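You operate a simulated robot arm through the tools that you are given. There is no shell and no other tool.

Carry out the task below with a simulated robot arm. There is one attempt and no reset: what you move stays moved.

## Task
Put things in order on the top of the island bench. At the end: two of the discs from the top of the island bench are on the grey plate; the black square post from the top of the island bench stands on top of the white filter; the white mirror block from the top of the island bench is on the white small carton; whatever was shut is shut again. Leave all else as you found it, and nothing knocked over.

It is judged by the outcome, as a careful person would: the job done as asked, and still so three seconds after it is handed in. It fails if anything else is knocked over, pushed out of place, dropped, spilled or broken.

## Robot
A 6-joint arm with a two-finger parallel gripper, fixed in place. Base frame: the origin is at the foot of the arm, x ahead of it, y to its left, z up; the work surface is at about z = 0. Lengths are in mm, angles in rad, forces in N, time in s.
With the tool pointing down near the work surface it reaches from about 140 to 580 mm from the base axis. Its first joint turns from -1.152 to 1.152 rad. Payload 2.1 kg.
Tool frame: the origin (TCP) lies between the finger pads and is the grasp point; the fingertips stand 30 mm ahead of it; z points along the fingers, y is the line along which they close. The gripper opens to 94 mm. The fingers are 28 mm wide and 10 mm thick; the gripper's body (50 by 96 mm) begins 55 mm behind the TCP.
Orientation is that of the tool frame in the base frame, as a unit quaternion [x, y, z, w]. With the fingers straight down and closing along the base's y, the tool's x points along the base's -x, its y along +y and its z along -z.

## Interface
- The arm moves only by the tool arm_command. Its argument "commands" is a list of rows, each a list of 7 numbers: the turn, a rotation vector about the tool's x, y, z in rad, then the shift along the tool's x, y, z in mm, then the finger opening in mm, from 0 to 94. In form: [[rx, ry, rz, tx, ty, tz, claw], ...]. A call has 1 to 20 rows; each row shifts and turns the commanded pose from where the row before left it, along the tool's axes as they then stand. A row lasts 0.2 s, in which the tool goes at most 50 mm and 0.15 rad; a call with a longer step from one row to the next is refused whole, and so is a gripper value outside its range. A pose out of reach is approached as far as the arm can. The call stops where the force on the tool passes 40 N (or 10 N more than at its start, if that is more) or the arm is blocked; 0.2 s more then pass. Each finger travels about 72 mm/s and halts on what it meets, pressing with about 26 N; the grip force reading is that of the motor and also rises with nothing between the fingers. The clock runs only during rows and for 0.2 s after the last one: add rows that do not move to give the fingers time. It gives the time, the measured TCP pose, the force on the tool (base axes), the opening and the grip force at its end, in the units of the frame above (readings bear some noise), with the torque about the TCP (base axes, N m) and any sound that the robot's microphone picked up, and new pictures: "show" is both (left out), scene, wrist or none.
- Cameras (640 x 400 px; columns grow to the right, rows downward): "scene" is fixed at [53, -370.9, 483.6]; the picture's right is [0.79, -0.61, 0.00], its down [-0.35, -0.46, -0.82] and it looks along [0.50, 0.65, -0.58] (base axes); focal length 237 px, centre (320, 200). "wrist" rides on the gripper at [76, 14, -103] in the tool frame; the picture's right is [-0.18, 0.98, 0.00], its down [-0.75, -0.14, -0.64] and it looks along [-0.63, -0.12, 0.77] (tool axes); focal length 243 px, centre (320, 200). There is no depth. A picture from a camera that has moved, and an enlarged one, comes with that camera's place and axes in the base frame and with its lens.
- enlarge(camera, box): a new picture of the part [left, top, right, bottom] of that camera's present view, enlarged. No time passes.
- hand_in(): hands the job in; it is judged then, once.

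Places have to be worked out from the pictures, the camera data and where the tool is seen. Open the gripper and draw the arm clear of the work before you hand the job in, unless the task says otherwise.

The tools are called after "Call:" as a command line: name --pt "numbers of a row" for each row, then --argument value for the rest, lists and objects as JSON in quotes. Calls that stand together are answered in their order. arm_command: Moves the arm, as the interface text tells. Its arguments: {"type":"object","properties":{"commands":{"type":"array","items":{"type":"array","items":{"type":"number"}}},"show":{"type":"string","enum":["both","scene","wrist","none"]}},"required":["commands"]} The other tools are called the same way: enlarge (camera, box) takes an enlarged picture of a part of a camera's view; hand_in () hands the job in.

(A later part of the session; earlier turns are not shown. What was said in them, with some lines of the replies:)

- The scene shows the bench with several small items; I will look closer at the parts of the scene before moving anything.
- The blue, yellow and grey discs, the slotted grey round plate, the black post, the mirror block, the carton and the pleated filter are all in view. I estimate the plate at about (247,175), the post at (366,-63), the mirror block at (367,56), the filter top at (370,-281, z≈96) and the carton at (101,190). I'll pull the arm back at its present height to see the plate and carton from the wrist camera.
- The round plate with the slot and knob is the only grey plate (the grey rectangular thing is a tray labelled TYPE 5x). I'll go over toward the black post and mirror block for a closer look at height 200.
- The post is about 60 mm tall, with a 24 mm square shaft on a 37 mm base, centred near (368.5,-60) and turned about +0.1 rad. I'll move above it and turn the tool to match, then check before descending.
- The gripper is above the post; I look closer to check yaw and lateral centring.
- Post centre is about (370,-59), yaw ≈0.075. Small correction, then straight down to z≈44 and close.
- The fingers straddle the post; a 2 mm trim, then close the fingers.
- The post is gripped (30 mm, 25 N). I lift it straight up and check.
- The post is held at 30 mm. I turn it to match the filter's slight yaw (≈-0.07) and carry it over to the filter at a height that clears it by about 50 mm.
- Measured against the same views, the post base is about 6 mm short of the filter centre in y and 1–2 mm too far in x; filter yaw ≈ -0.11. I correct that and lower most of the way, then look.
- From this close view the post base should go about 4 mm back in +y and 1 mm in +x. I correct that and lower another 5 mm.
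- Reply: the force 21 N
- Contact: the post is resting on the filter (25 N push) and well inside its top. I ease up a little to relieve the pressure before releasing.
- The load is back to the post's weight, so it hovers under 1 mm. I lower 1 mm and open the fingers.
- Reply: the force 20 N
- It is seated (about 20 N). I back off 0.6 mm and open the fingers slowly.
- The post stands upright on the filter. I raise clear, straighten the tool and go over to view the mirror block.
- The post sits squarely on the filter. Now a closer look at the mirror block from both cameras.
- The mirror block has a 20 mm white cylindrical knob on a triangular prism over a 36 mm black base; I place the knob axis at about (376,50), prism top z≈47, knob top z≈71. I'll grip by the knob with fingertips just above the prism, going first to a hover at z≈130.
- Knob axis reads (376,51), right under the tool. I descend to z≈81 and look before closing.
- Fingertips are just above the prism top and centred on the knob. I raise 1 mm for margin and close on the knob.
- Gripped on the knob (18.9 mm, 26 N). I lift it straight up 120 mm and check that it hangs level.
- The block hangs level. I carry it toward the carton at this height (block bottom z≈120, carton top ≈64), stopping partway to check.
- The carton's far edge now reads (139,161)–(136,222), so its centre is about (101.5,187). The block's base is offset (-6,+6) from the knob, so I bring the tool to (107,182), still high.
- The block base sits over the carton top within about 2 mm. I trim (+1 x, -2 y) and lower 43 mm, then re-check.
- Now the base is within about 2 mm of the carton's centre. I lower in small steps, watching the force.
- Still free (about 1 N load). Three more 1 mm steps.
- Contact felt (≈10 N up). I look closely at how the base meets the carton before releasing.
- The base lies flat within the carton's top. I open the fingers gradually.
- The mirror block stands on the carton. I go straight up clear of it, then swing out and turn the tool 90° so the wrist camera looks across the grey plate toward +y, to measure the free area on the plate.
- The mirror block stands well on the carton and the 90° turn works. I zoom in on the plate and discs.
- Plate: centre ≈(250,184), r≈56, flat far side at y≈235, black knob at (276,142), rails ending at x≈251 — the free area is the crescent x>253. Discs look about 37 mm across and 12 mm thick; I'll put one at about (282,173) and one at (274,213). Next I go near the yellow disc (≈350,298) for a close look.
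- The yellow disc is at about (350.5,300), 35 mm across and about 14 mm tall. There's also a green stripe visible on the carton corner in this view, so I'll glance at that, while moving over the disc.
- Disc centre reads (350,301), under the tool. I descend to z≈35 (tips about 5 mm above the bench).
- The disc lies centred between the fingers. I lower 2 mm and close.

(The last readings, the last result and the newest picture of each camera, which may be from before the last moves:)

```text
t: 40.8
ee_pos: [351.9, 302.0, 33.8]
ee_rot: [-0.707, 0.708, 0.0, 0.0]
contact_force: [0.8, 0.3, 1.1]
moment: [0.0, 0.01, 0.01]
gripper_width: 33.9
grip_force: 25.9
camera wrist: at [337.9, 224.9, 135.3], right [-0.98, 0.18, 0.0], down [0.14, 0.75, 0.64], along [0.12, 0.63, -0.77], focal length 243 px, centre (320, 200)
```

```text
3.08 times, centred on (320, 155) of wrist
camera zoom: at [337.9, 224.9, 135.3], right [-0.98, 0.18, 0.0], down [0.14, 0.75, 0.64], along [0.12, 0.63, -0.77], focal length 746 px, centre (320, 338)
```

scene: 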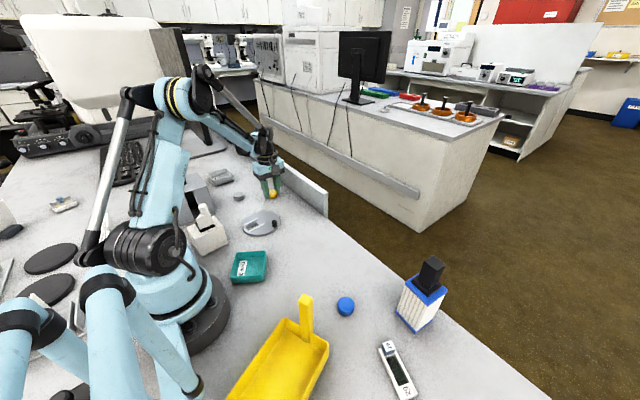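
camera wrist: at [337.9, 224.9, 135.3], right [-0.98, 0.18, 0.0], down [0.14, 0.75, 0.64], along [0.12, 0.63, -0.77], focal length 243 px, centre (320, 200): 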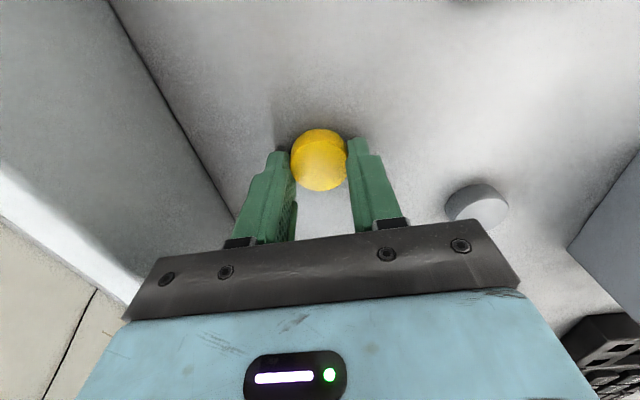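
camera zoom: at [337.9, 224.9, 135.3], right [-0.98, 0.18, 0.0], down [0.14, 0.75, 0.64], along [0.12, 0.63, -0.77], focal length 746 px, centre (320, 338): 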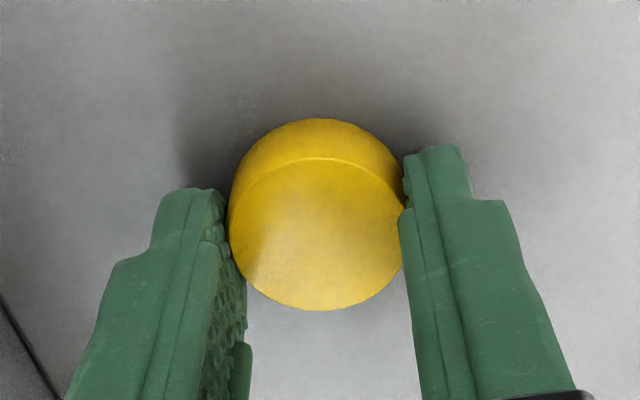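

Gripped (33.9 mm). I lift it 80 mm and carry it above the far free spot of the plate (275,212).

Call:
arm_command --pt "0 0 0 0 0 -10 24" --pt "0 0 0 0 0 -30 24" --pt "0 0 0 0 0 -40 24" --pt "0 0 0 29.6 25.1 0 24" --pt "0 0 0 29.6 25.1 0 24" --pt "0 0 0 29.5 25 0 24" --pt "0 0 0 0 0 0 24" --pt "0 0 0 0 0 0 24" --show "both"

Call:
enlarge --camera "wrist" --box '[200, 20, 440, 200]'

Call:
enlarge --camera "scene" --box '[225, 160, 305, 250]'

```text
t: 42.6
ee_pos: [277.8, 211.4, 114.0]
ee_rot: [-0.707, 0.707, 0.0, 0.0]
contact_force: [-0.7, 0.1, -0.1]
moment: [-0.03, 0.01, -0.01]
gripper_width: 34.0
grip_force: 25.9
camera wrist: at [262.3, 136.5, 214.5], right [-0.98, 0.18, 0.0], down [0.14, 0.75, 0.64], along [0.12, 0.63, -0.77], focal length 243 px, centre (320, 200)
```

scene: 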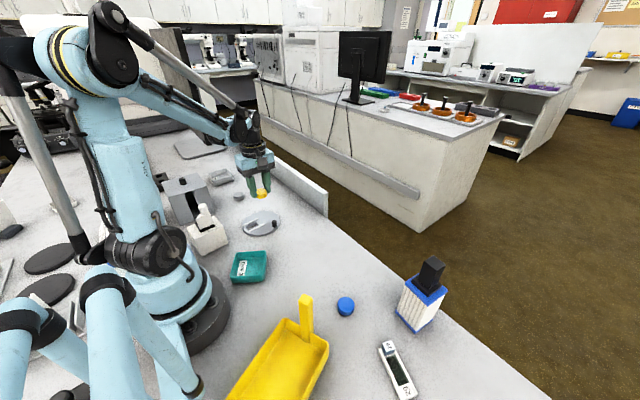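
wrist: 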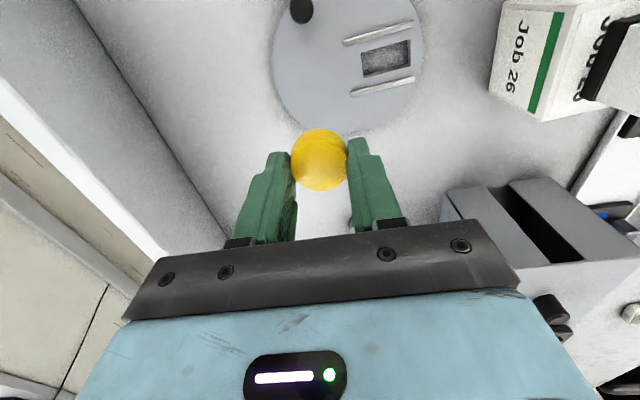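

```text
2.22 times, centred on (320, 110) of wrist
camera zoom: at [262.3, 136.5, 214.5], right [-0.98, 0.18, 0.0], down [0.14, 0.75, 0.64], along [0.12, 0.63, -0.77], focal length 539 px, centre (320, 400)
```

zoom: 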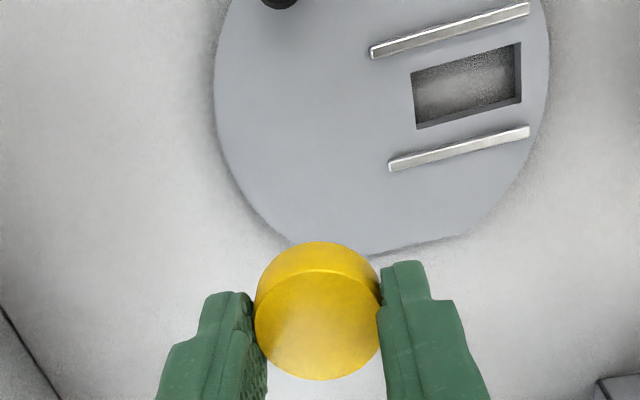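

```text
4.44 times, centred on (265, 205) of scene
camera zoom: at [53.0, -370.9, 483.6], right [0.79, -0.61, 0.0], down [-0.35, -0.46, -0.82], along [0.5, 0.65, -0.58], focal length 1052 px, centre (564, 178)
```

zoom: 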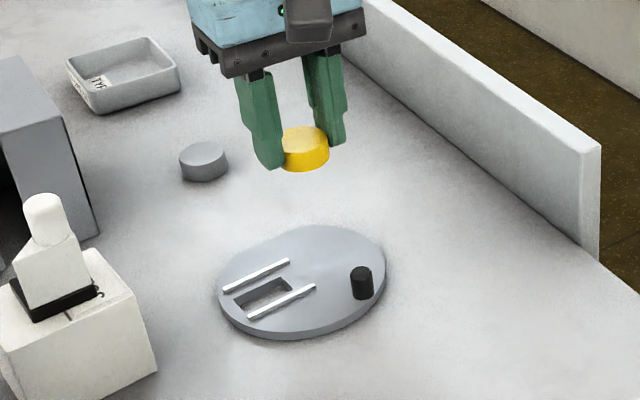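

The disc is held level and the plate geometry is confirmed (centre ≈(249,185), r≈57). To keep the fingers off the rail ends I turn the tool by 0.4 rad, trim to (273,211), and lower to about 14 mm above the plate.

Call:
arm_command --pt "0 0 0.1334 0 0 0 24" --pt "0 0 0.1333 0 0 0 24" --pt "0 0 0.1333 0 0 0 24" --pt "0 0 0 1.7 1.45 20 24" --pt "0 0 0 0 0 25 24" --pt "0 0 0 0 0 15 24" --pt "0 0 0 0 0 0 24" --pt "0 0 0 0 0 0 24" --show "both"

Call:
enlarge --camera "wrist" --box '[200, 20, 440, 200]'

Call:
enlarge --camera "scene" --box '[230, 180, 302, 245]'

```text
t: 44.4
ee_pos: [272.0, 211.2, 54.0]
ee_rot: [-0.553, 0.833, 0.0, 0.0]
contact_force: [0.1, -0.1, -0.2]
moment: [-0.03, -0.01, -0.03]
gripper_width: 34.0
grip_force: 25.7
camera wrist: at [229.0, 146.1, 154.5], right [-0.83, 0.55, 0.0], down [0.42, 0.64, 0.64], along [0.35, 0.54, -0.77], focal length 243 px, centre (320, 200)
```

scene: 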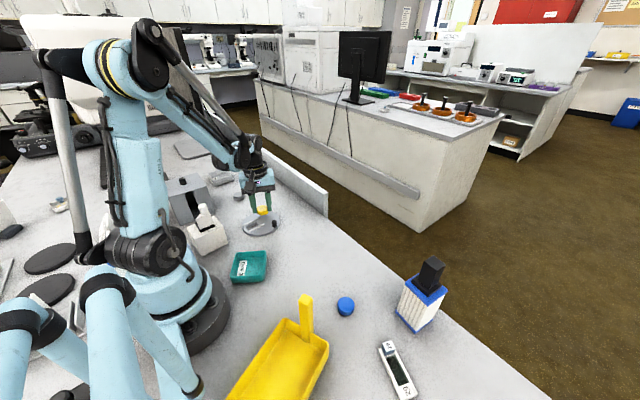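
wrist: 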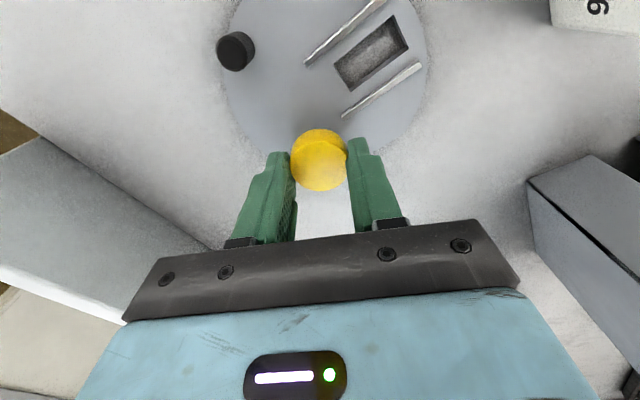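

```text
2.22 times, centred on (320, 110) of wrist
camera zoom: at [229.0, 146.1, 154.5], right [-0.83, 0.55, 0.0], down [0.42, 0.64, 0.64], along [0.35, 0.54, -0.77], focal length 539 px, centre (320, 400)
```

zoom: 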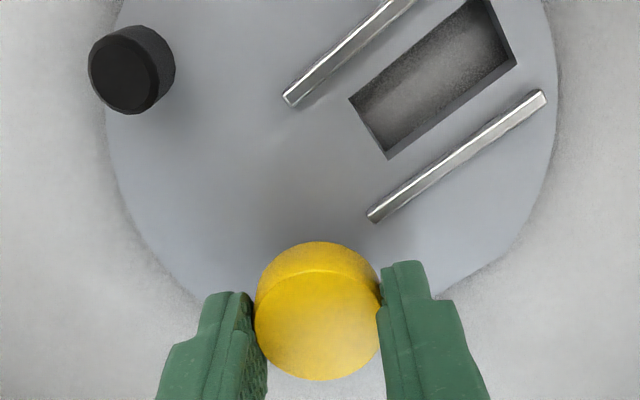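

```text
6.15 times, centred on (266, 212) of scene
camera zoom: at [53.0, -370.9, 483.6], right [0.79, -0.61, 0.0], down [-0.35, -0.46, -0.82], along [0.5, 0.65, -0.58], focal length 1456 px, centre (652, 123)
```

zoom: 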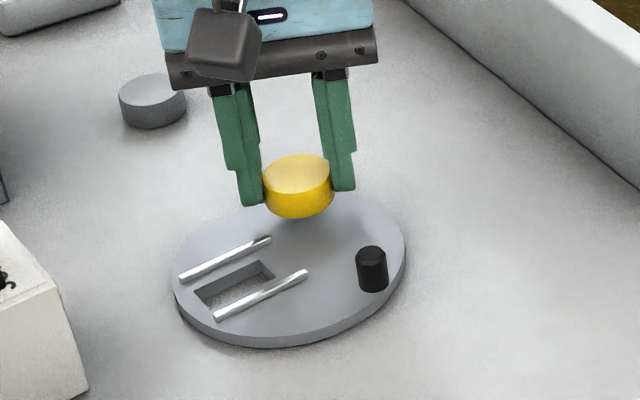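

The disc is right above the free spot with the fingers clear of the rails. I lower to near contact in small steps.

Call:
arm_command --pt "0 0 0 0 0 6 24" --pt "0 0 0 0 0 3 24" --pt "0 0 0 0 0 1.5 24" --pt "0 0 0 0 0 0 24" --show "none"

```text
t: 45.4
ee_pos: [272.8, 211.7, 43.3]
ee_rot: [-0.553, 0.833, 0.0, -0.001]
contact_force: [0.0, -0.4, -0.6]
moment: [0.02, 0.01, -0.04]
gripper_width: 34.1
grip_force: 25.7
```

Still free at z≈43.5. I continue in 1 mm steps.

Call:
arm_command --pt "0 0 0 0 0 1 24" --pt "0 0 0 0 0 1 24" --pt "0 0 0 0 0 0 24" --show "none"

```text
t: 46.2
ee_pos: [273.9, 211.3, 41.5]
ee_rot: [-0.553, 0.833, 0.0, -0.001]
contact_force: [-0.1, 0.5, 14.3]
moment: [-0.02, 0.06, 0.01]
gripper_width: 34.0
grip_force: 25.9
```

Contact with the plate (14 N). I ease 0.4 mm and open the fingers slightly, then check.

Call:
arm_command --pt "0 0 0 0 0 -0.4 24" --pt "0 0 0 0 0 0 32" --pt "0 0 0 0 0 0 36" --pt "0 0 0 0 0 0 40" --pt "0 0 0 0 0 0 44" --pt "0 0 0 0 0 0 44" --pt "0 0 0 0 0 0 44" --show "both"

Call:
enlarge --camera "wrist" --box '[200, 20, 440, 200]'

Call:
enlarge --camera "scene" --box '[230, 180, 302, 245]'

```text
t: 47.8
ee_pos: [273.3, 210.2, 40.9]
ee_rot: [-0.552, 0.834, -0.001, 0.0]
contact_force: [0.1, -0.3, -0.6]
moment: [0.01, -0.03, 0.02]
gripper_width: 44.1
grip_force: 0.2
camera wrist: at [231.0, 146.4, 142.8], right [-0.83, 0.55, 0.0], down [0.42, 0.64, 0.64], along [0.35, 0.54, -0.77], focal length 243 px, centre (320, 200)
```

scene: 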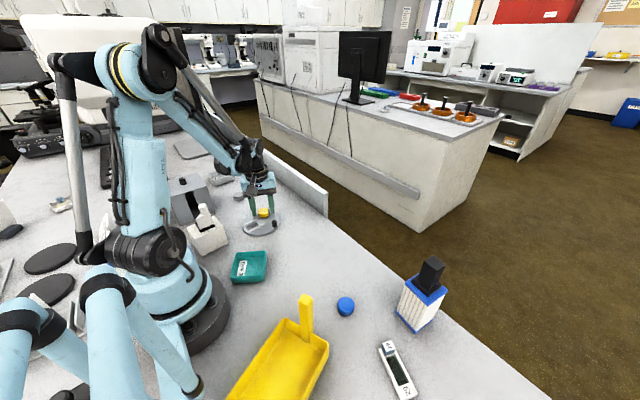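
wrist: 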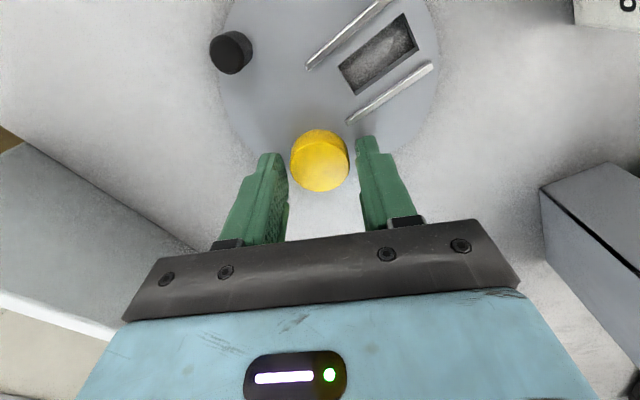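

```text
2.22 times, centred on (320, 110) of wrist
camera zoom: at [231.0, 146.4, 142.8], right [-0.83, 0.55, 0.0], down [0.42, 0.64, 0.64], along [0.35, 0.54, -0.77], focal length 539 px, centre (320, 400)
```

zoom: 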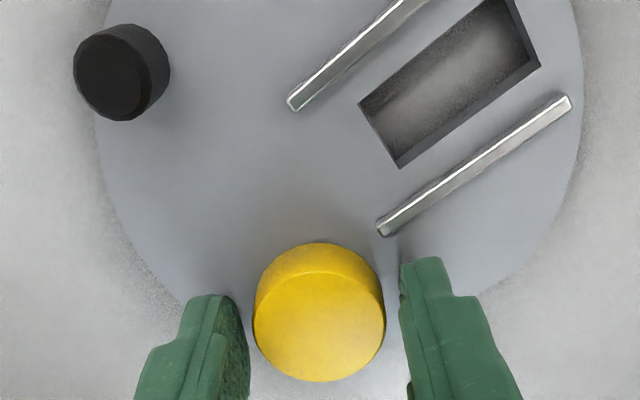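

```text
6.15 times, centred on (266, 212) of scene
camera zoom: at [53.0, -370.9, 483.6], right [0.79, -0.61, 0.0], down [-0.35, -0.46, -0.82], along [0.5, 0.65, -0.58], focal length 1456 px, centre (652, 123)
```

zoom: 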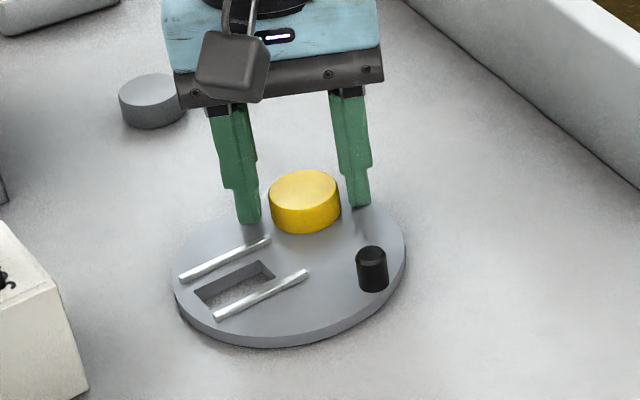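

The yellow disc rests flat on the plate. I rise straight up and move toward the grey disc for a close view.

Call:
arm_command --pt "0 0 0 0 0 -15 48" --pt "0 0 0 0 0 -30 56" --pt "0 0 0 0 0 -35 60" --pt "0 0 0 -36.3 28.35 0 60" --pt "0 0 0 -36.3 28.35 0 60" --pt "0 0 0 0 0 0 60" --pt "0 0 0 0 0 0 60" --show "both"

Call:
enlarge --camera "wrist" --box '[260, 90, 440, 210]'

Call:
enlarge --camera "scene" --box '[225, 170, 305, 250]'

```text
t: 49.4
ee_pos: [245.2, 298.7, 122.3]
ee_rot: [-0.553, 0.833, 0.0, 0.0]
contact_force: [-1.1, -0.3, 0.1]
moment: [0.02, 0.01, -0.04]
gripper_width: 59.8
grip_force: 0.0
camera wrist: at [203.3, 234.5, 223.8], right [-0.83, 0.55, 0.0], down [0.42, 0.64, 0.64], along [0.35, 0.54, -0.77], focal length 243 px, centre (320, 200)
```

scene: 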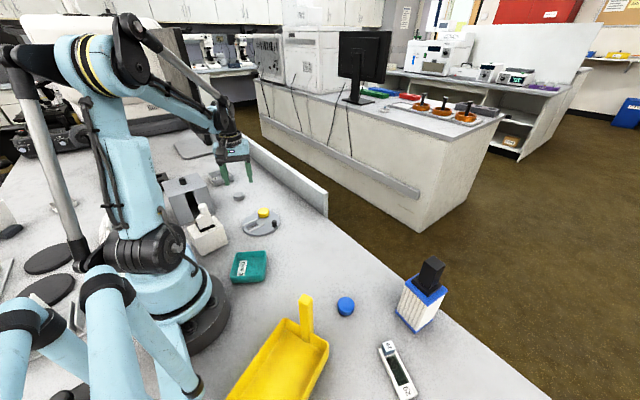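
wrist: 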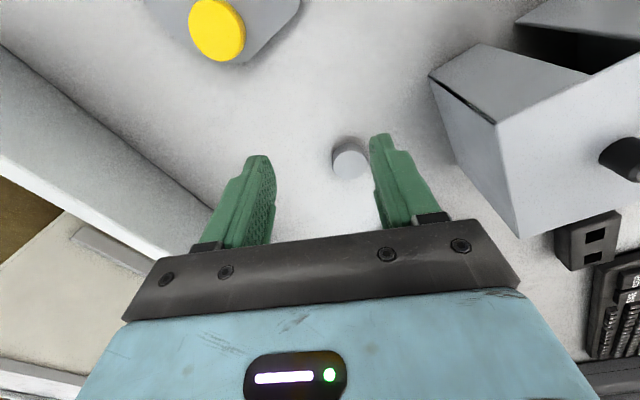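

```text
3.33 times, centred on (350, 150) of wrist
camera zoom: at [203.3, 234.5, 223.8], right [-0.83, 0.55, 0.0], down [0.42, 0.64, 0.64], along [0.35, 0.54, -0.77], focal length 809 px, centre (220, 367)
```

zoom: 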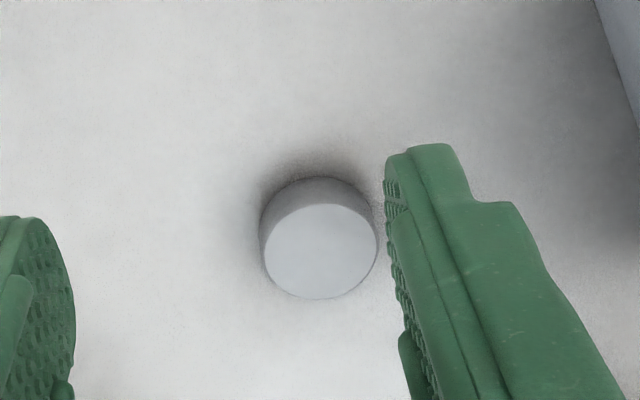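

```text
5.00 times, centred on (265, 210) of scene
camera zoom: at [53.0, -370.9, 483.6], right [0.79, -0.61, 0.0], down [-0.35, -0.46, -0.82], along [0.5, 0.65, -0.58], focal length 1183 px, centre (595, 150)
```

zoom: 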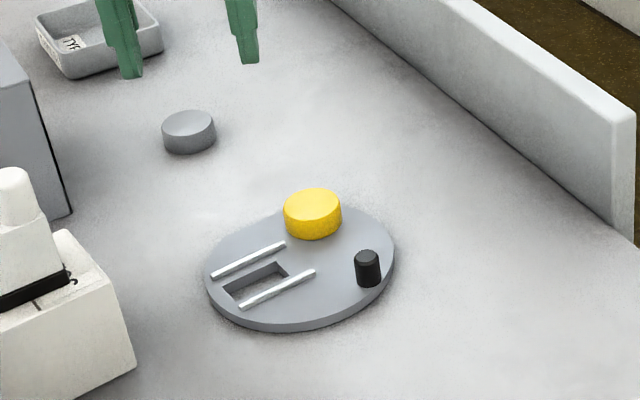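

The grey disc reads about (251,360). I move over it at z≈106 and refine.

Call:
arm_command --pt "0 0 0 -27.5 10.5 8 60" --pt "0 0 0 -27.5 10.5 8 60" --pt "0 0 0 0 0 0 60" --pt "0 0 0 0 0 0 60" --show "both"

Call:
enlarge --camera "wrist" --box '[220, 60, 420, 190]'

```text
t: 50.4
ee_pos: [250.5, 360.4, 108.9]
ee_rot: [-0.553, 0.833, 0.0, 0.001]
contact_force: [-0.3, 0.6, -0.1]
moment: [-0.04, 0.0, 0.0]
gripper_width: 59.8
grip_force: 0.1
camera wrist: at [208.3, 296.1, 210.4], right [-0.83, 0.55, 0.0], down [0.42, 0.64, 0.64], along [0.35, 0.54, -0.77], focal length 243 px, centre (320, 200)
```

scene: 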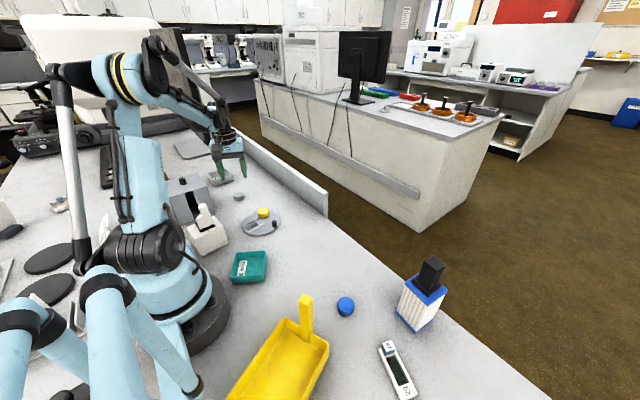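
wrist: 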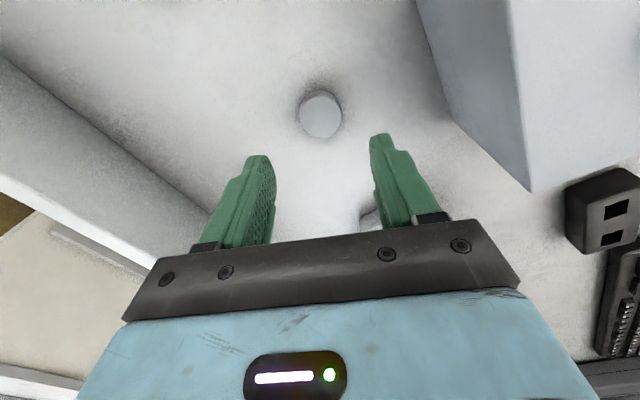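

```text
3.08 times, centred on (320, 125) of wrist
camera zoom: at [208.3, 296.1, 210.4], right [-0.83, 0.55, 0.0], down [0.42, 0.64, 0.64], along [0.35, 0.54, -0.77], focal length 746 px, centre (320, 431)
```

zoom: 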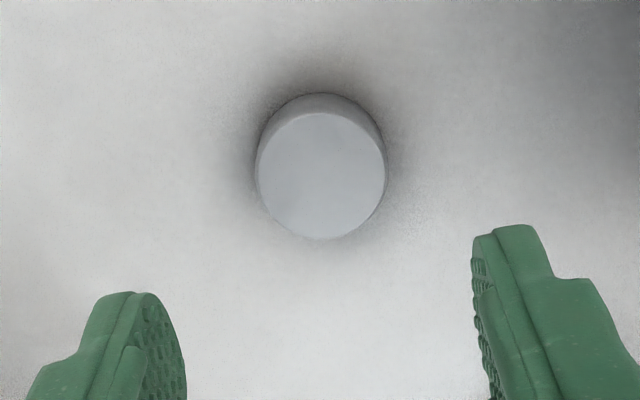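

The grey disc centre reads (249,358). I trim and descend to the same grip height as before.

Call:
arm_command --pt "0 0 0 1.6 1.3 30 60" --pt "0 0 0 0 0 25 60" --pt "0 0 0 0 0 15 60" --pt "0 0 0 0 0 0 60" --pt "0 0 0 0 0 0 60" --show "both"

Call:
enlarge --camera "wrist" --box '[220, 90, 420, 220]'

Call:
enlarge --camera "scene" --box '[205, 150, 285, 210]'

```text
t: 51.6
ee_pos: [249.9, 357.3, 36.8]
ee_rot: [-0.554, 0.833, 0.0, -0.001]
contact_force: [0.1, -0.3, 0.2]
moment: [0.04, 0.02, 0.02]
gripper_width: 60.1
grip_force: 0.1
camera wrist: at [207.2, 293.8, 138.2], right [-0.83, 0.55, 0.0], down [0.42, 0.64, 0.64], along [0.35, 0.54, -0.77], focal length 243 px, centre (320, 200)
```

scene: 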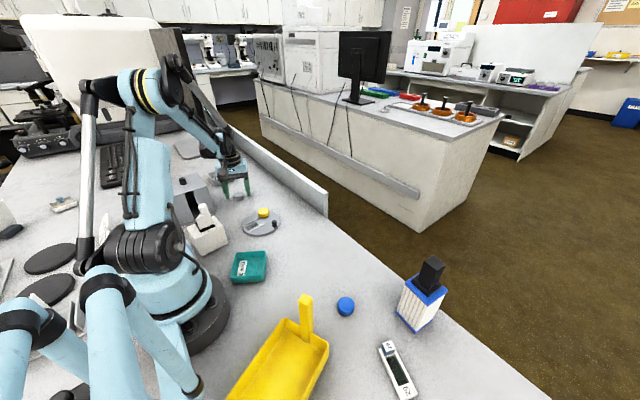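
wrist: 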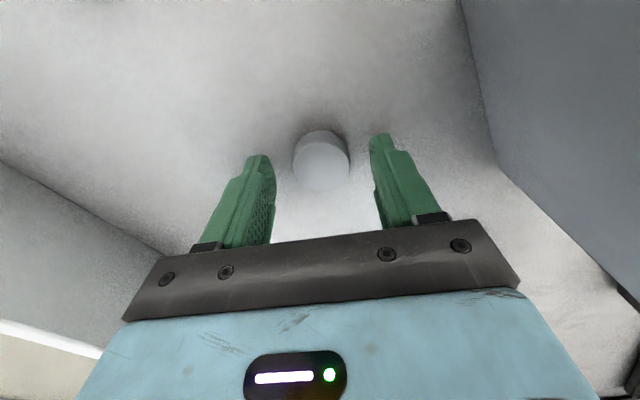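

```text
3.08 times, centred on (320, 155) of wrist
camera zoom: at [207.2, 293.8, 138.2], right [-0.83, 0.55, 0.0], down [0.42, 0.64, 0.64], along [0.35, 0.54, -0.77], focal length 746 px, centre (320, 338)
```

zoom: 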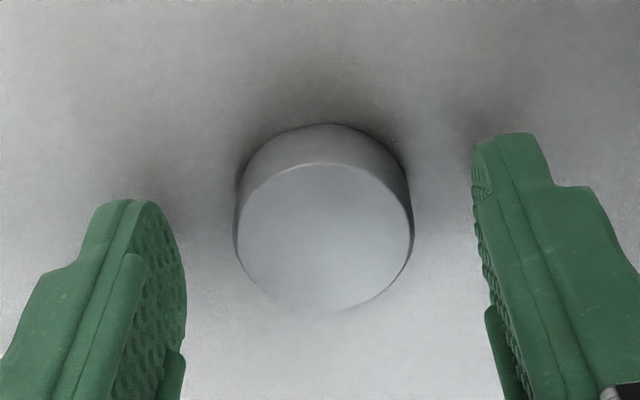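

```text
6.67 times, centred on (245, 180) of scene
camera zoom: at [53.0, -370.9, 483.6], right [0.79, -0.61, 0.0], down [-0.35, -0.46, -0.82], along [0.5, 0.65, -0.58], focal length 1578 px, centre (820, 333)
```

zoom: 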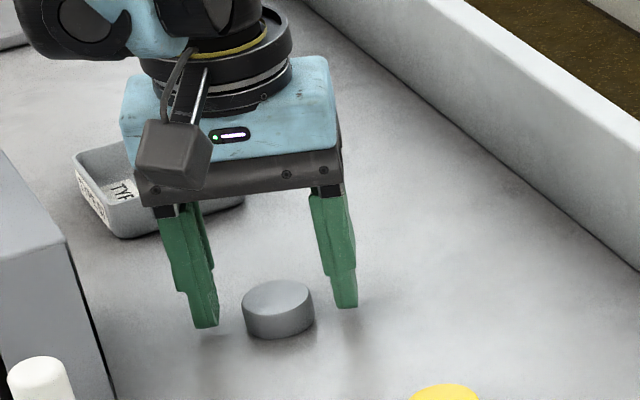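

The grey disc lies centred between the fingers. Lower 2 mm and close.

Call:
arm_command --pt "0 0 0 -1 0 1.9 60" --pt "0 0 0 0 0 0 44" --pt "0 0 0 0 0 0 34" --pt "0 0 0 0 0 0 24" --pt "0 0 0 0 0 0 24" --pt "0 0 0 0 0 0 24" --show "wrist"

Call:
enlarge --camera "wrist" --box '[220, 90, 420, 220]'

```text
t: 53.0
ee_pos: [250.0, 359.6, 34.6]
ee_rot: [-0.552, 0.834, 0.0, -0.001]
contact_force: [0.0, 0.0, 0.0]
moment: [0.03, -0.02, 0.04]
gripper_width: 34.2
grip_force: 25.9
camera wrist: at [207.7, 294.6, 136.3], right [-0.83, 0.55, 0.0], down [0.42, 0.64, 0.64], along [0.35, 0.54, -0.77], focal length 243 px, centre (320, 200)
```

wrist: 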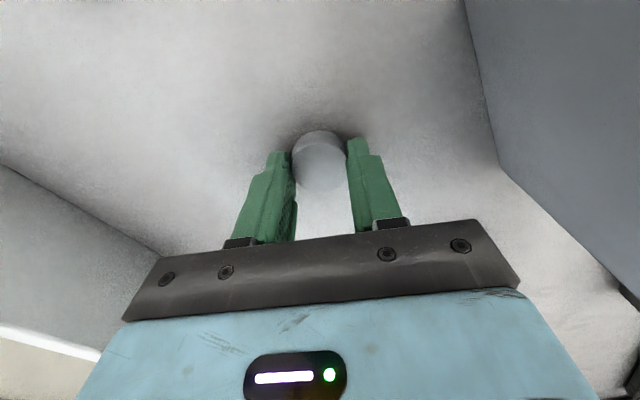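

```text
3.08 times, centred on (320, 155) of wrist
camera zoom: at [207.7, 294.6, 136.3], right [-0.83, 0.55, 0.0], down [0.42, 0.64, 0.64], along [0.35, 0.54, -0.77], focal length 746 px, centre (320, 338)
```

zoom: 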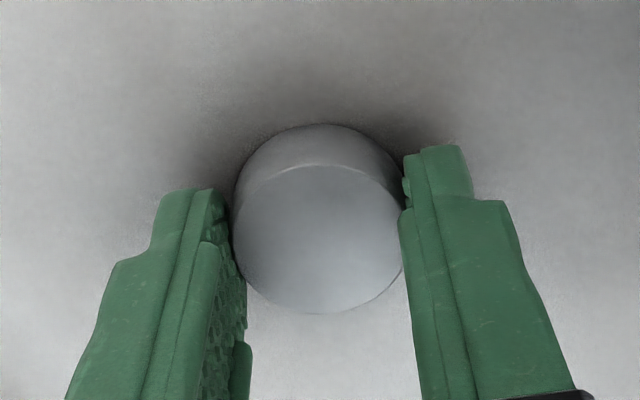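

Gripped at 34.2 mm. I lift it and carry it above the nearer free spot of the plate at about (282,171.5), passing well over the yellow disc.

Call:
arm_command --pt "0 0 0 0 0 -10 24" --pt "0 0 0 0 0 -35 24" --pt "0 0 0 0 0 -40 24" --pt "0 0 0 40 -25.7 0 24" --pt "0 0 0 40 -25.7 0 24" --pt "0 0 0 40 -25.7 0 24" --pt "0 0 0 40 -25.5 0 24" --pt "0 0 -0.103 0 0 0 24" --pt "0 0 0 0 0 0 24" --pt "0 0 0 0 0 0 24" --show "both"

Call:
enlarge --camera "wrist" --box '[200, 20, 440, 200]'

Call:
enlarge --camera "scene" --box '[230, 170, 310, 245]'

```text
t: 55.2
ee_pos: [281.9, 174.3, 120.2]
ee_rot: [-0.594, 0.804, 0.0, 0.0]
contact_force: [0.1, 0.3, 0.3]
moment: [0.0, 0.02, 0.02]
gripper_width: 34.0
grip_force: 25.6
camera wrist: at [246.2, 105.4, 221.3], right [-0.89, 0.46, 0.0], down [0.36, 0.68, 0.64], along [0.3, 0.57, -0.77], focal length 243 px, centre (320, 200)
```

scene: 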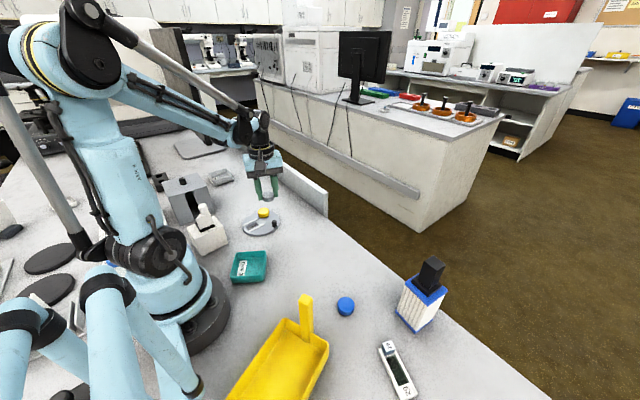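
wrist: 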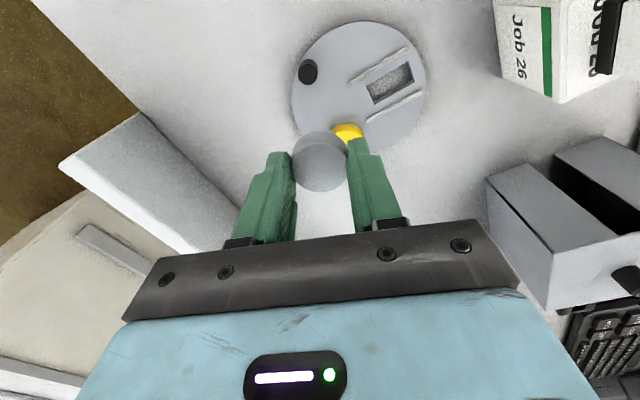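

```text
2.22 times, centred on (320, 110) of wrist
camera zoom: at [246.2, 105.4, 221.3], right [-0.89, 0.46, 0.0], down [0.36, 0.68, 0.64], along [0.3, 0.57, -0.77], focal length 539 px, centre (320, 400)
```

zoom: 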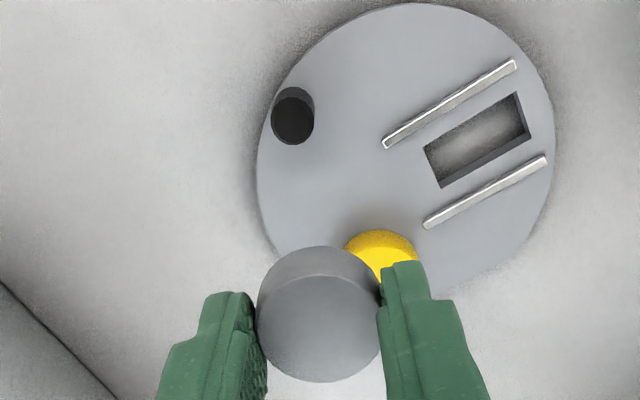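

```text
5.33 times, centred on (270, 208) of scene
camera zoom: at [53.0, -370.9, 483.6], right [0.79, -0.61, 0.0], down [-0.35, -0.46, -0.82], along [0.5, 0.65, -0.58], focal length 1262 px, centre (587, 160)
```

zoom: 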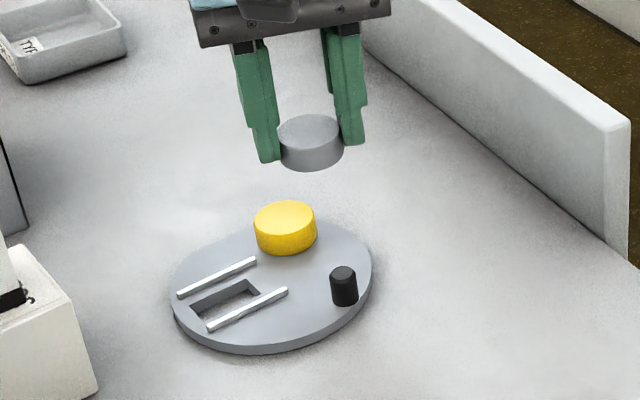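

I shift slightly away from the yellow disc to (283,168.5), turn a touch so the fingers miss the rail end, and lower to about 14 mm above the plate.

Call:
arm_command --pt "0 0 0 2.6 -1.8 0 24" --pt "0 0 0.052 0 0 20 24" --pt "0 0 0 0 0 25 24" --pt "0 0 0 0 0 18 24" --pt "0 0 0 0 0 0 24" --pt "0 0 0 0 0 0 24" --show "both"

Call:
enlarge --camera "wrist" --box '[200, 20, 440, 200]'

Call:
enlarge --camera "scene" --box '[230, 175, 302, 245]'

```text
t: 56.6
ee_pos: [282.2, 170.4, 57.9]
ee_rot: [-0.573, 0.819, -0.001, 0.0]
contact_force: [-0.5, 0.5, -0.4]
moment: [0.05, -0.02, -0.02]
gripper_width: 34.1
grip_force: 25.7
camera wrist: at [243.6, 103.0, 158.8], right [-0.86, 0.51, 0.0], down [0.39, 0.66, 0.64], along [0.33, 0.55, -0.77], focal length 243 px, centre (320, 200)
```

scene: 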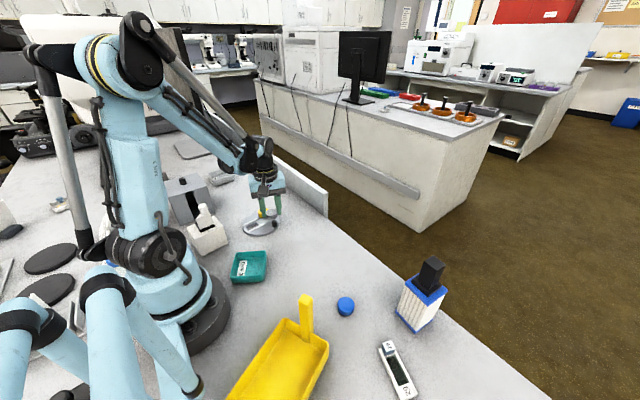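
wrist: 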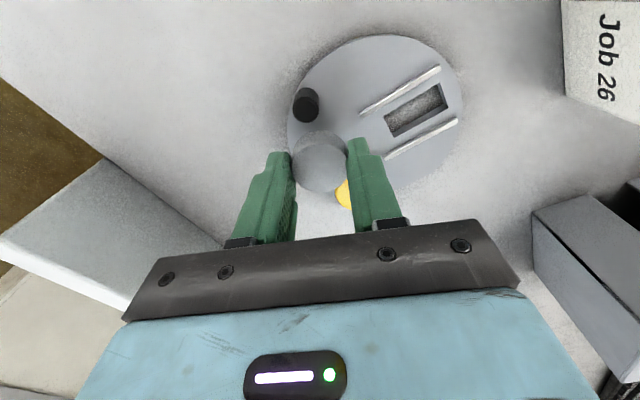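

```text
2.22 times, centred on (320, 110) of wrist
camera zoom: at [243.6, 103.0, 158.8], right [-0.86, 0.51, 0.0], down [0.39, 0.66, 0.64], along [0.33, 0.55, -0.77], focal length 539 px, centre (320, 400)
```

zoom: 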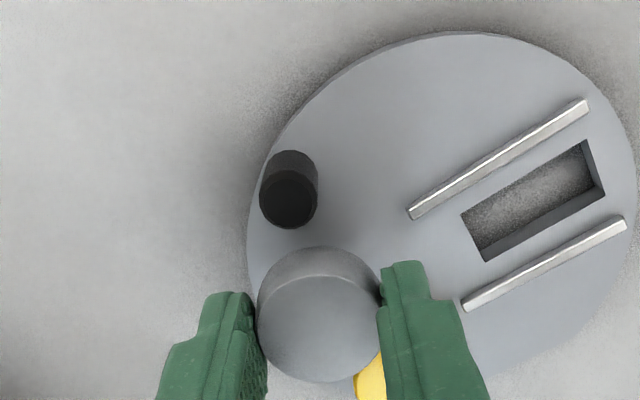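

```text
5.71 times, centred on (266, 210) of scene
camera zoom: at [53.0, -370.9, 483.6], right [0.79, -0.61, 0.0], down [-0.35, -0.46, -0.82], along [0.5, 0.65, -0.58], focal length 1352 px, centre (629, 143)
```

zoom: 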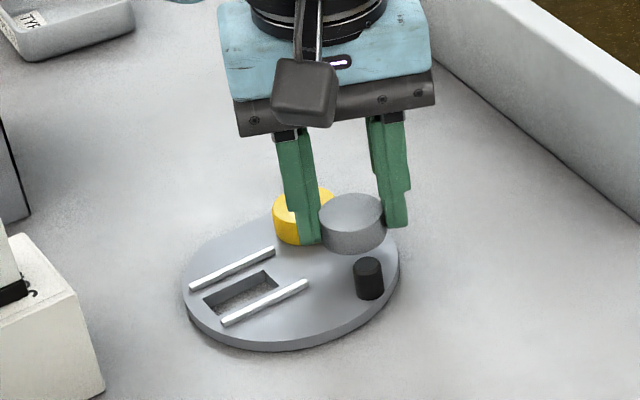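

Clearances look good: about 7 mm to the knob, several mm to the yellow disc and rails. I lower to just above contact.

Call:
arm_command --pt "0 0 0 0 0 7 24" --pt "0 0 0 0 0 4 24" --pt "0 0 0 0 0 1.5 24" --pt "0 0 0 0 0 0 24" --show "both"

Call:
enlarge --camera "scene" --box '[236, 185, 300, 240]'

```text
t: 57.6
ee_pos: [282.6, 170.2, 43.9]
ee_rot: [-0.574, 0.819, 0.0, 0.0]
contact_force: [0.3, -0.4, -0.5]
moment: [-0.02, -0.02, 0.0]
gripper_width: 33.9
grip_force: 25.9
camera wrist: at [243.9, 103.0, 145.6], right [-0.86, 0.51, 0.0], down [0.39, 0.66, 0.64], along [0.33, 0.55, -0.77], focal length 243 px, centre (320, 200)
```

scene: 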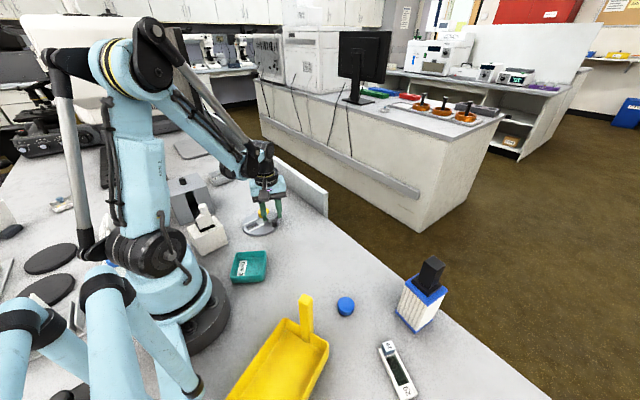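
wrist: 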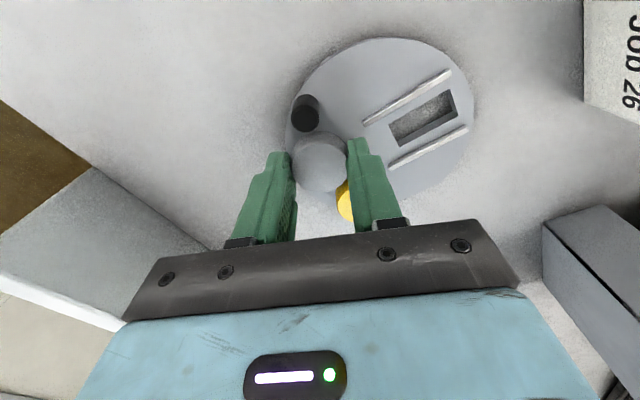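

```text
7.27 times, centred on (268, 212) of scene
camera zoom: at [53.0, -370.9, 483.6], right [0.79, -0.61, 0.0], down [-0.35, -0.46, -0.82], along [0.5, 0.65, -0.58], focal length 1721 px, centre (698, 109)
```

zoom: 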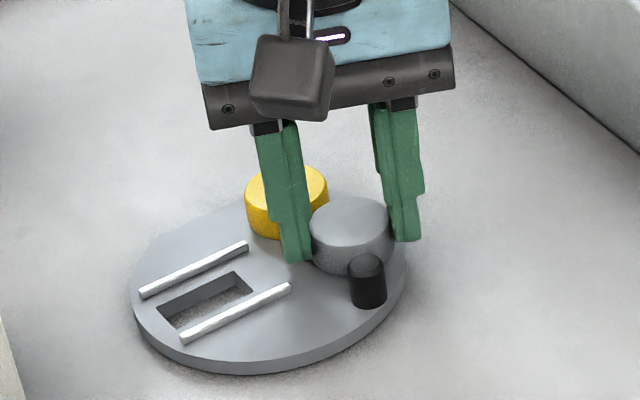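

Still free at z≈43.6 and well placed. I continue in small steps to contact.

Call:
arm_command --pt "0 0 0 0 0 1 24" --pt "0 0 0 0 0 0.8 24" --pt "0 0 0 0 0 0 24" --show "none"

```text
t: 58.4
ee_pos: [284.3, 168.2, 42.4]
ee_rot: [-0.574, 0.819, -0.001, 0.0]
contact_force: [2.2, 0.5, 23.0]
moment: [0.01, -0.06, -0.02]
gripper_width: 33.8
grip_force: 26.0
```

Contact (23 N). I ease up 0.7 mm and open the fingers slowly.

Call:
arm_command --pt "0 0 0 0 0 -0.7 24" --pt "0 0 0 0 0 0 32" --pt "0 0 0 0 0 0 36" --pt "0 0 0 0 0 0 39" --pt "0 0 0 0 0 0 42" --pt "0 0 0 0 0 0 42" --show "both"

Call:
enlarge --camera "wrist" --box '[200, 20, 440, 200]'

Call:
enlarge --camera "scene" --box '[236, 185, 300, 240]'

```text
t: 59.8
ee_pos: [282.3, 168.3, 41.3]
ee_rot: [-0.573, 0.82, 0.0, 0.0]
contact_force: [0.6, 0.3, 0.5]
moment: [0.01, 0.01, 0.02]
gripper_width: 42.0
grip_force: 0.1
camera wrist: at [243.6, 102.2, 143.7], right [-0.86, 0.51, 0.0], down [0.39, 0.66, 0.64], along [0.33, 0.55, -0.77], focal length 243 px, centre (320, 200)
```

scene: 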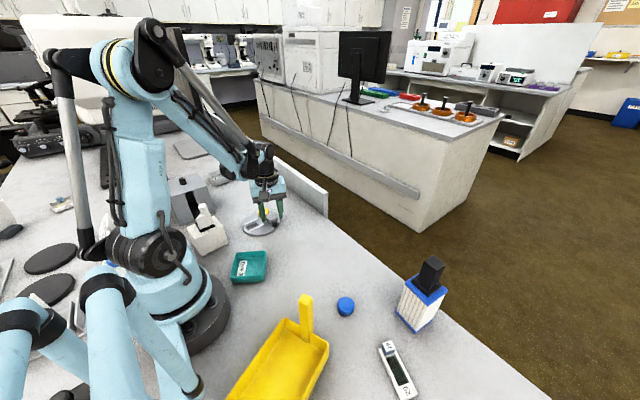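
wrist: 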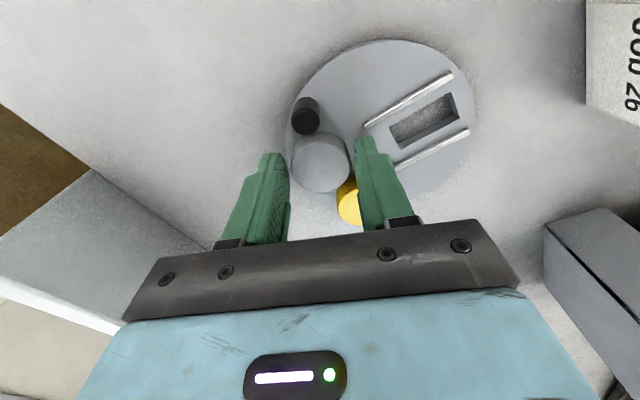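

```text
2.22 times, centred on (320, 110) of wrist
camera zoom: at [243.6, 102.2, 143.7], right [-0.86, 0.51, 0.0], down [0.39, 0.66, 0.64], along [0.33, 0.55, -0.77], focal length 539 px, centre (320, 400)
```

zoom: 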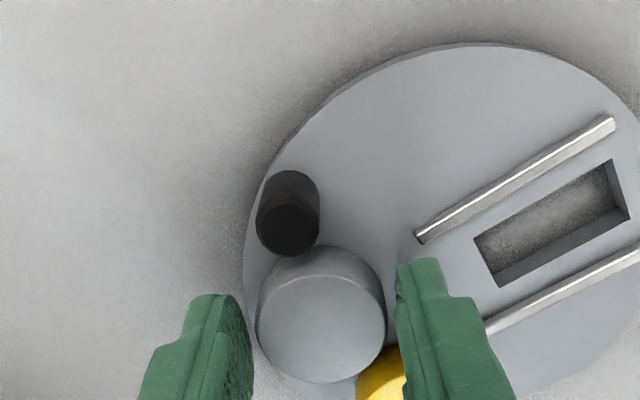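

```text
7.27 times, centred on (268, 212) of scene
camera zoom: at [53.0, -370.9, 483.6], right [0.79, -0.61, 0.0], down [-0.35, -0.46, -0.82], along [0.5, 0.65, -0.58], focal length 1721 px, centre (698, 109)
```

zoom: 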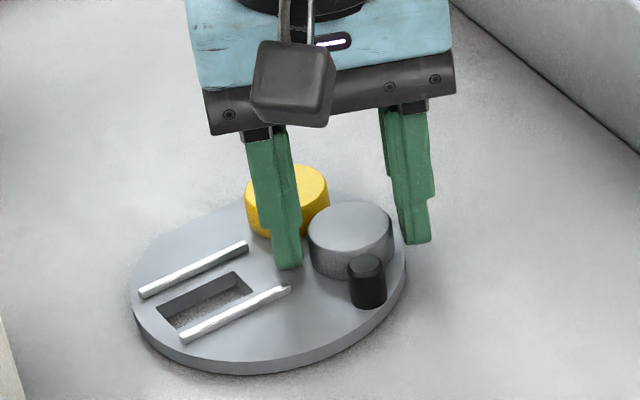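

The grey disc rests flat on the plate beside the yellow one. I rise straight up and withdraw.

Call:
arm_command --pt "0 0 0 0 0 -10 42" --pt "0 0 0 0 0 -30 42" --pt "0 0 0 0 0 -45 50" --pt "0 0 0 0 0 -45 60" --pt "0 0 0 0 0 -45 94" --pt "0 0 0 0 0 -45 94" --pt "0 0 0 0 0 -30 94" --pt "0 0 0 0 0 0 94" --pt "0 0 0 0 0 0 94" --show "both"

Call:
enlarge --camera "wrist" --box '[260, 0, 460, 130]'

Call:
enlarge --camera "scene" --box '[160, 160, 310, 260]'

Call:
enlarge --camera "scene" --box '[220, 240, 460, 400]'

```text
t: 61.8
ee_pos: [283.8, 170.1, 292.6]
ee_rot: [-0.574, 0.819, 0.0, 0.0]
contact_force: [0.1, -0.6, 0.6]
moment: [0.04, 0.02, 0.01]
gripper_width: 94.0
grip_force: 0.1
camera wrist: at [245.0, 104.1, 393.0], right [-0.86, 0.51, 0.0], down [0.39, 0.66, 0.64], along [0.33, 0.55, -0.77], focal length 243 px, centre (320, 200)
```

scene: 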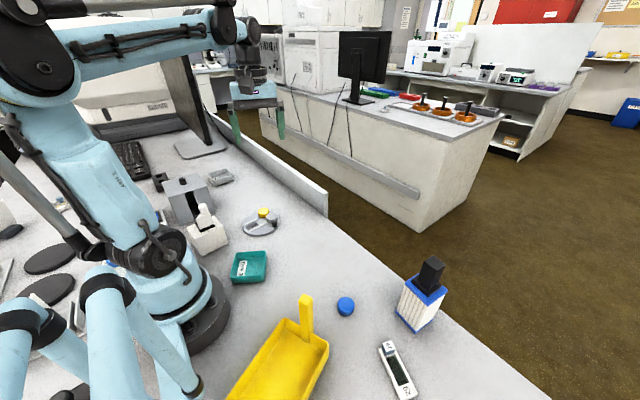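
wrist: 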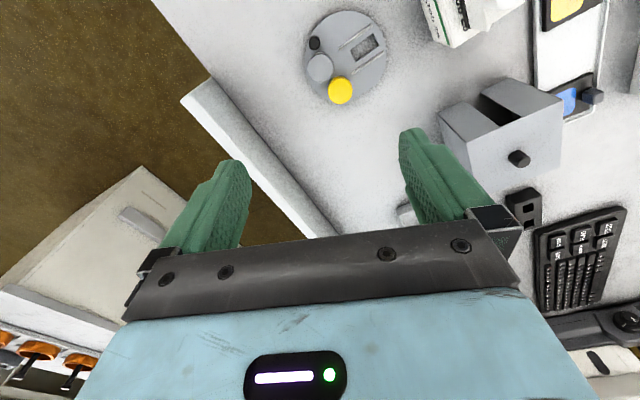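

```text
3.08 times, centred on (360, 65) of wrist
camera zoom: at [245.0, 104.1, 393.0], right [-0.86, 0.51, 0.0], down [0.39, 0.66, 0.64], along [0.33, 0.55, -0.77], focal length 746 px, centre (197, 615)
```

zoom: 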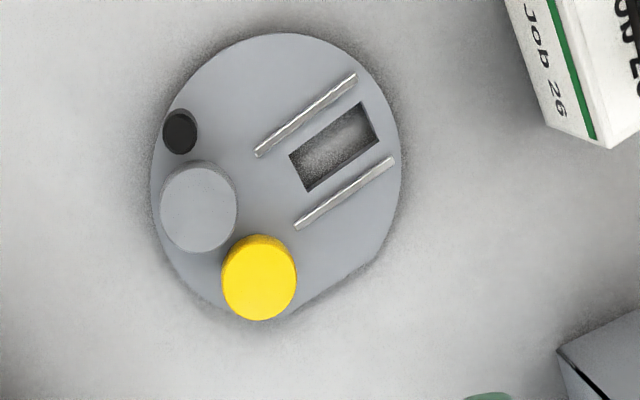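

```text
4.00 times, centred on (235, 210) of scene
camera zoom: at [53.0, -370.9, 483.6], right [0.79, -0.61, 0.0], down [-0.35, -0.46, -0.82], along [0.5, 0.65, -0.58], focal length 947 px, centre (660, 160)
```

zoom: 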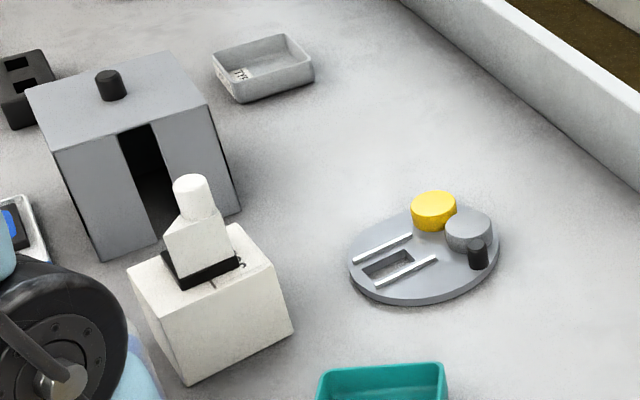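

```text
2.50 times, centred on (340, 320) of scene
camera zoom: at [53.0, -370.9, 483.6], right [0.79, -0.61, 0.0], down [-0.35, -0.46, -0.82], along [0.5, 0.65, -0.58], focal length 592 px, centre (270, -100)
```

zoom: 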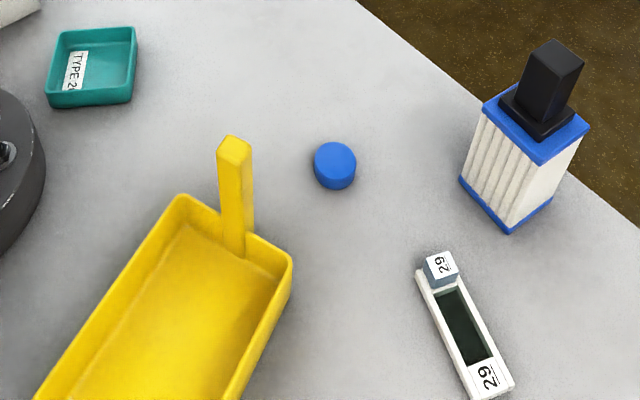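

Everything is in place: both discs lie on the plate, the post stands on the filter, and the mirror block on the carton; the other items look unmoved and nothing had to be opened. I raise the arm a bit further and do a last stability look.

Call:
arm_command --pt "0 0 0 0 0 -30 94" --pt "0 0 0 0 0 -28 94" --pt "0 0 0 0 0 0 94" --pt "0 0 0 0 0 0 94" --pt "0 0 0 0 0 0 94" --pt "0 0 0 0 0 0 94" --show "both"

Call:
enlarge --camera "scene" --box '[185, 185, 295, 265]'

```text
t: 63.2
ee_pos: [285.9, 168.4, 348.7]
ee_rot: [-0.574, 0.819, -0.001, -0.001]
contact_force: [-0.8, 0.6, 0.1]
moment: [-0.04, 0.04, -0.02]
gripper_width: 94.3
grip_force: 0.0
camera wrist: at [245.7, 101.8, 450.1], right [-0.86, 0.51, 0.0], down [0.39, 0.66, 0.64], along [0.33, 0.55, -0.77], focal length 243 px, centre (320, 200)
```

scene: 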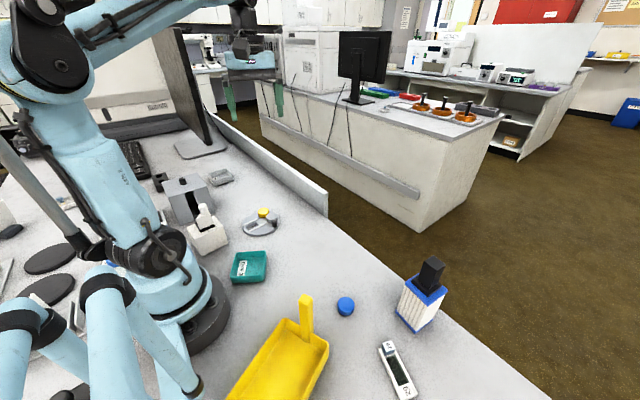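
wrist: 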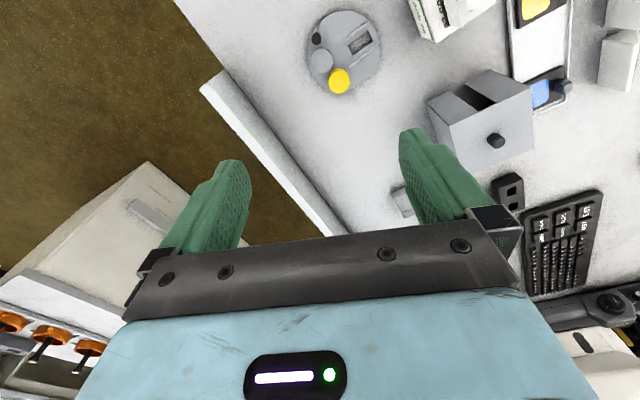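

```text
5.00 times, centred on (240, 225) of scene
camera zoom: at [53.0, -370.9, 483.6], right [0.79, -0.61, 0.0], down [-0.35, -0.46, -0.82], along [0.5, 0.65, -0.58], focal length 1183 px, centre (720, 75)
```

zoom: 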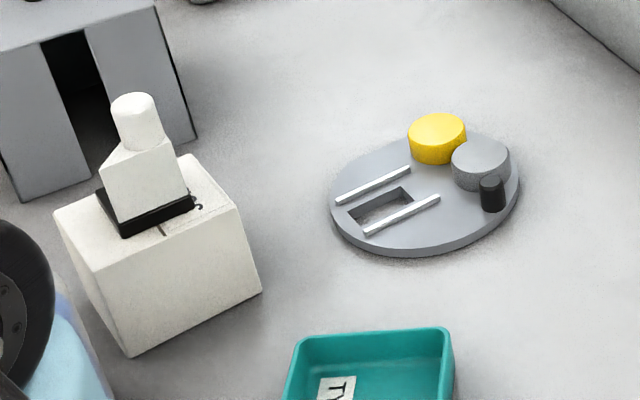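

All placements are stable, the gripper is open and the arm is clear of the work. I hand the job in.

Call:
hand_in

```text
The job is handed in.
```

The island bench is in order as you asked, and I've handed the job in. I don't have the verdict back yet.

- **Discs:** the yellow and grey discs lie flat, side by side, on the grey plate. The blue disc stays where it was.
- **Post:** the black square post stands upright on top of the white filter, well inside its edges.
- **Mirror block:** the white mirror block stands on the white small carton.
- **Shut things:** I didn't need to open anything, so there was nothing to shut again.

In the last pictures all of these were standing steady and the other items looked unmoved. The gripper is open and the arm is raised clear of the bench.
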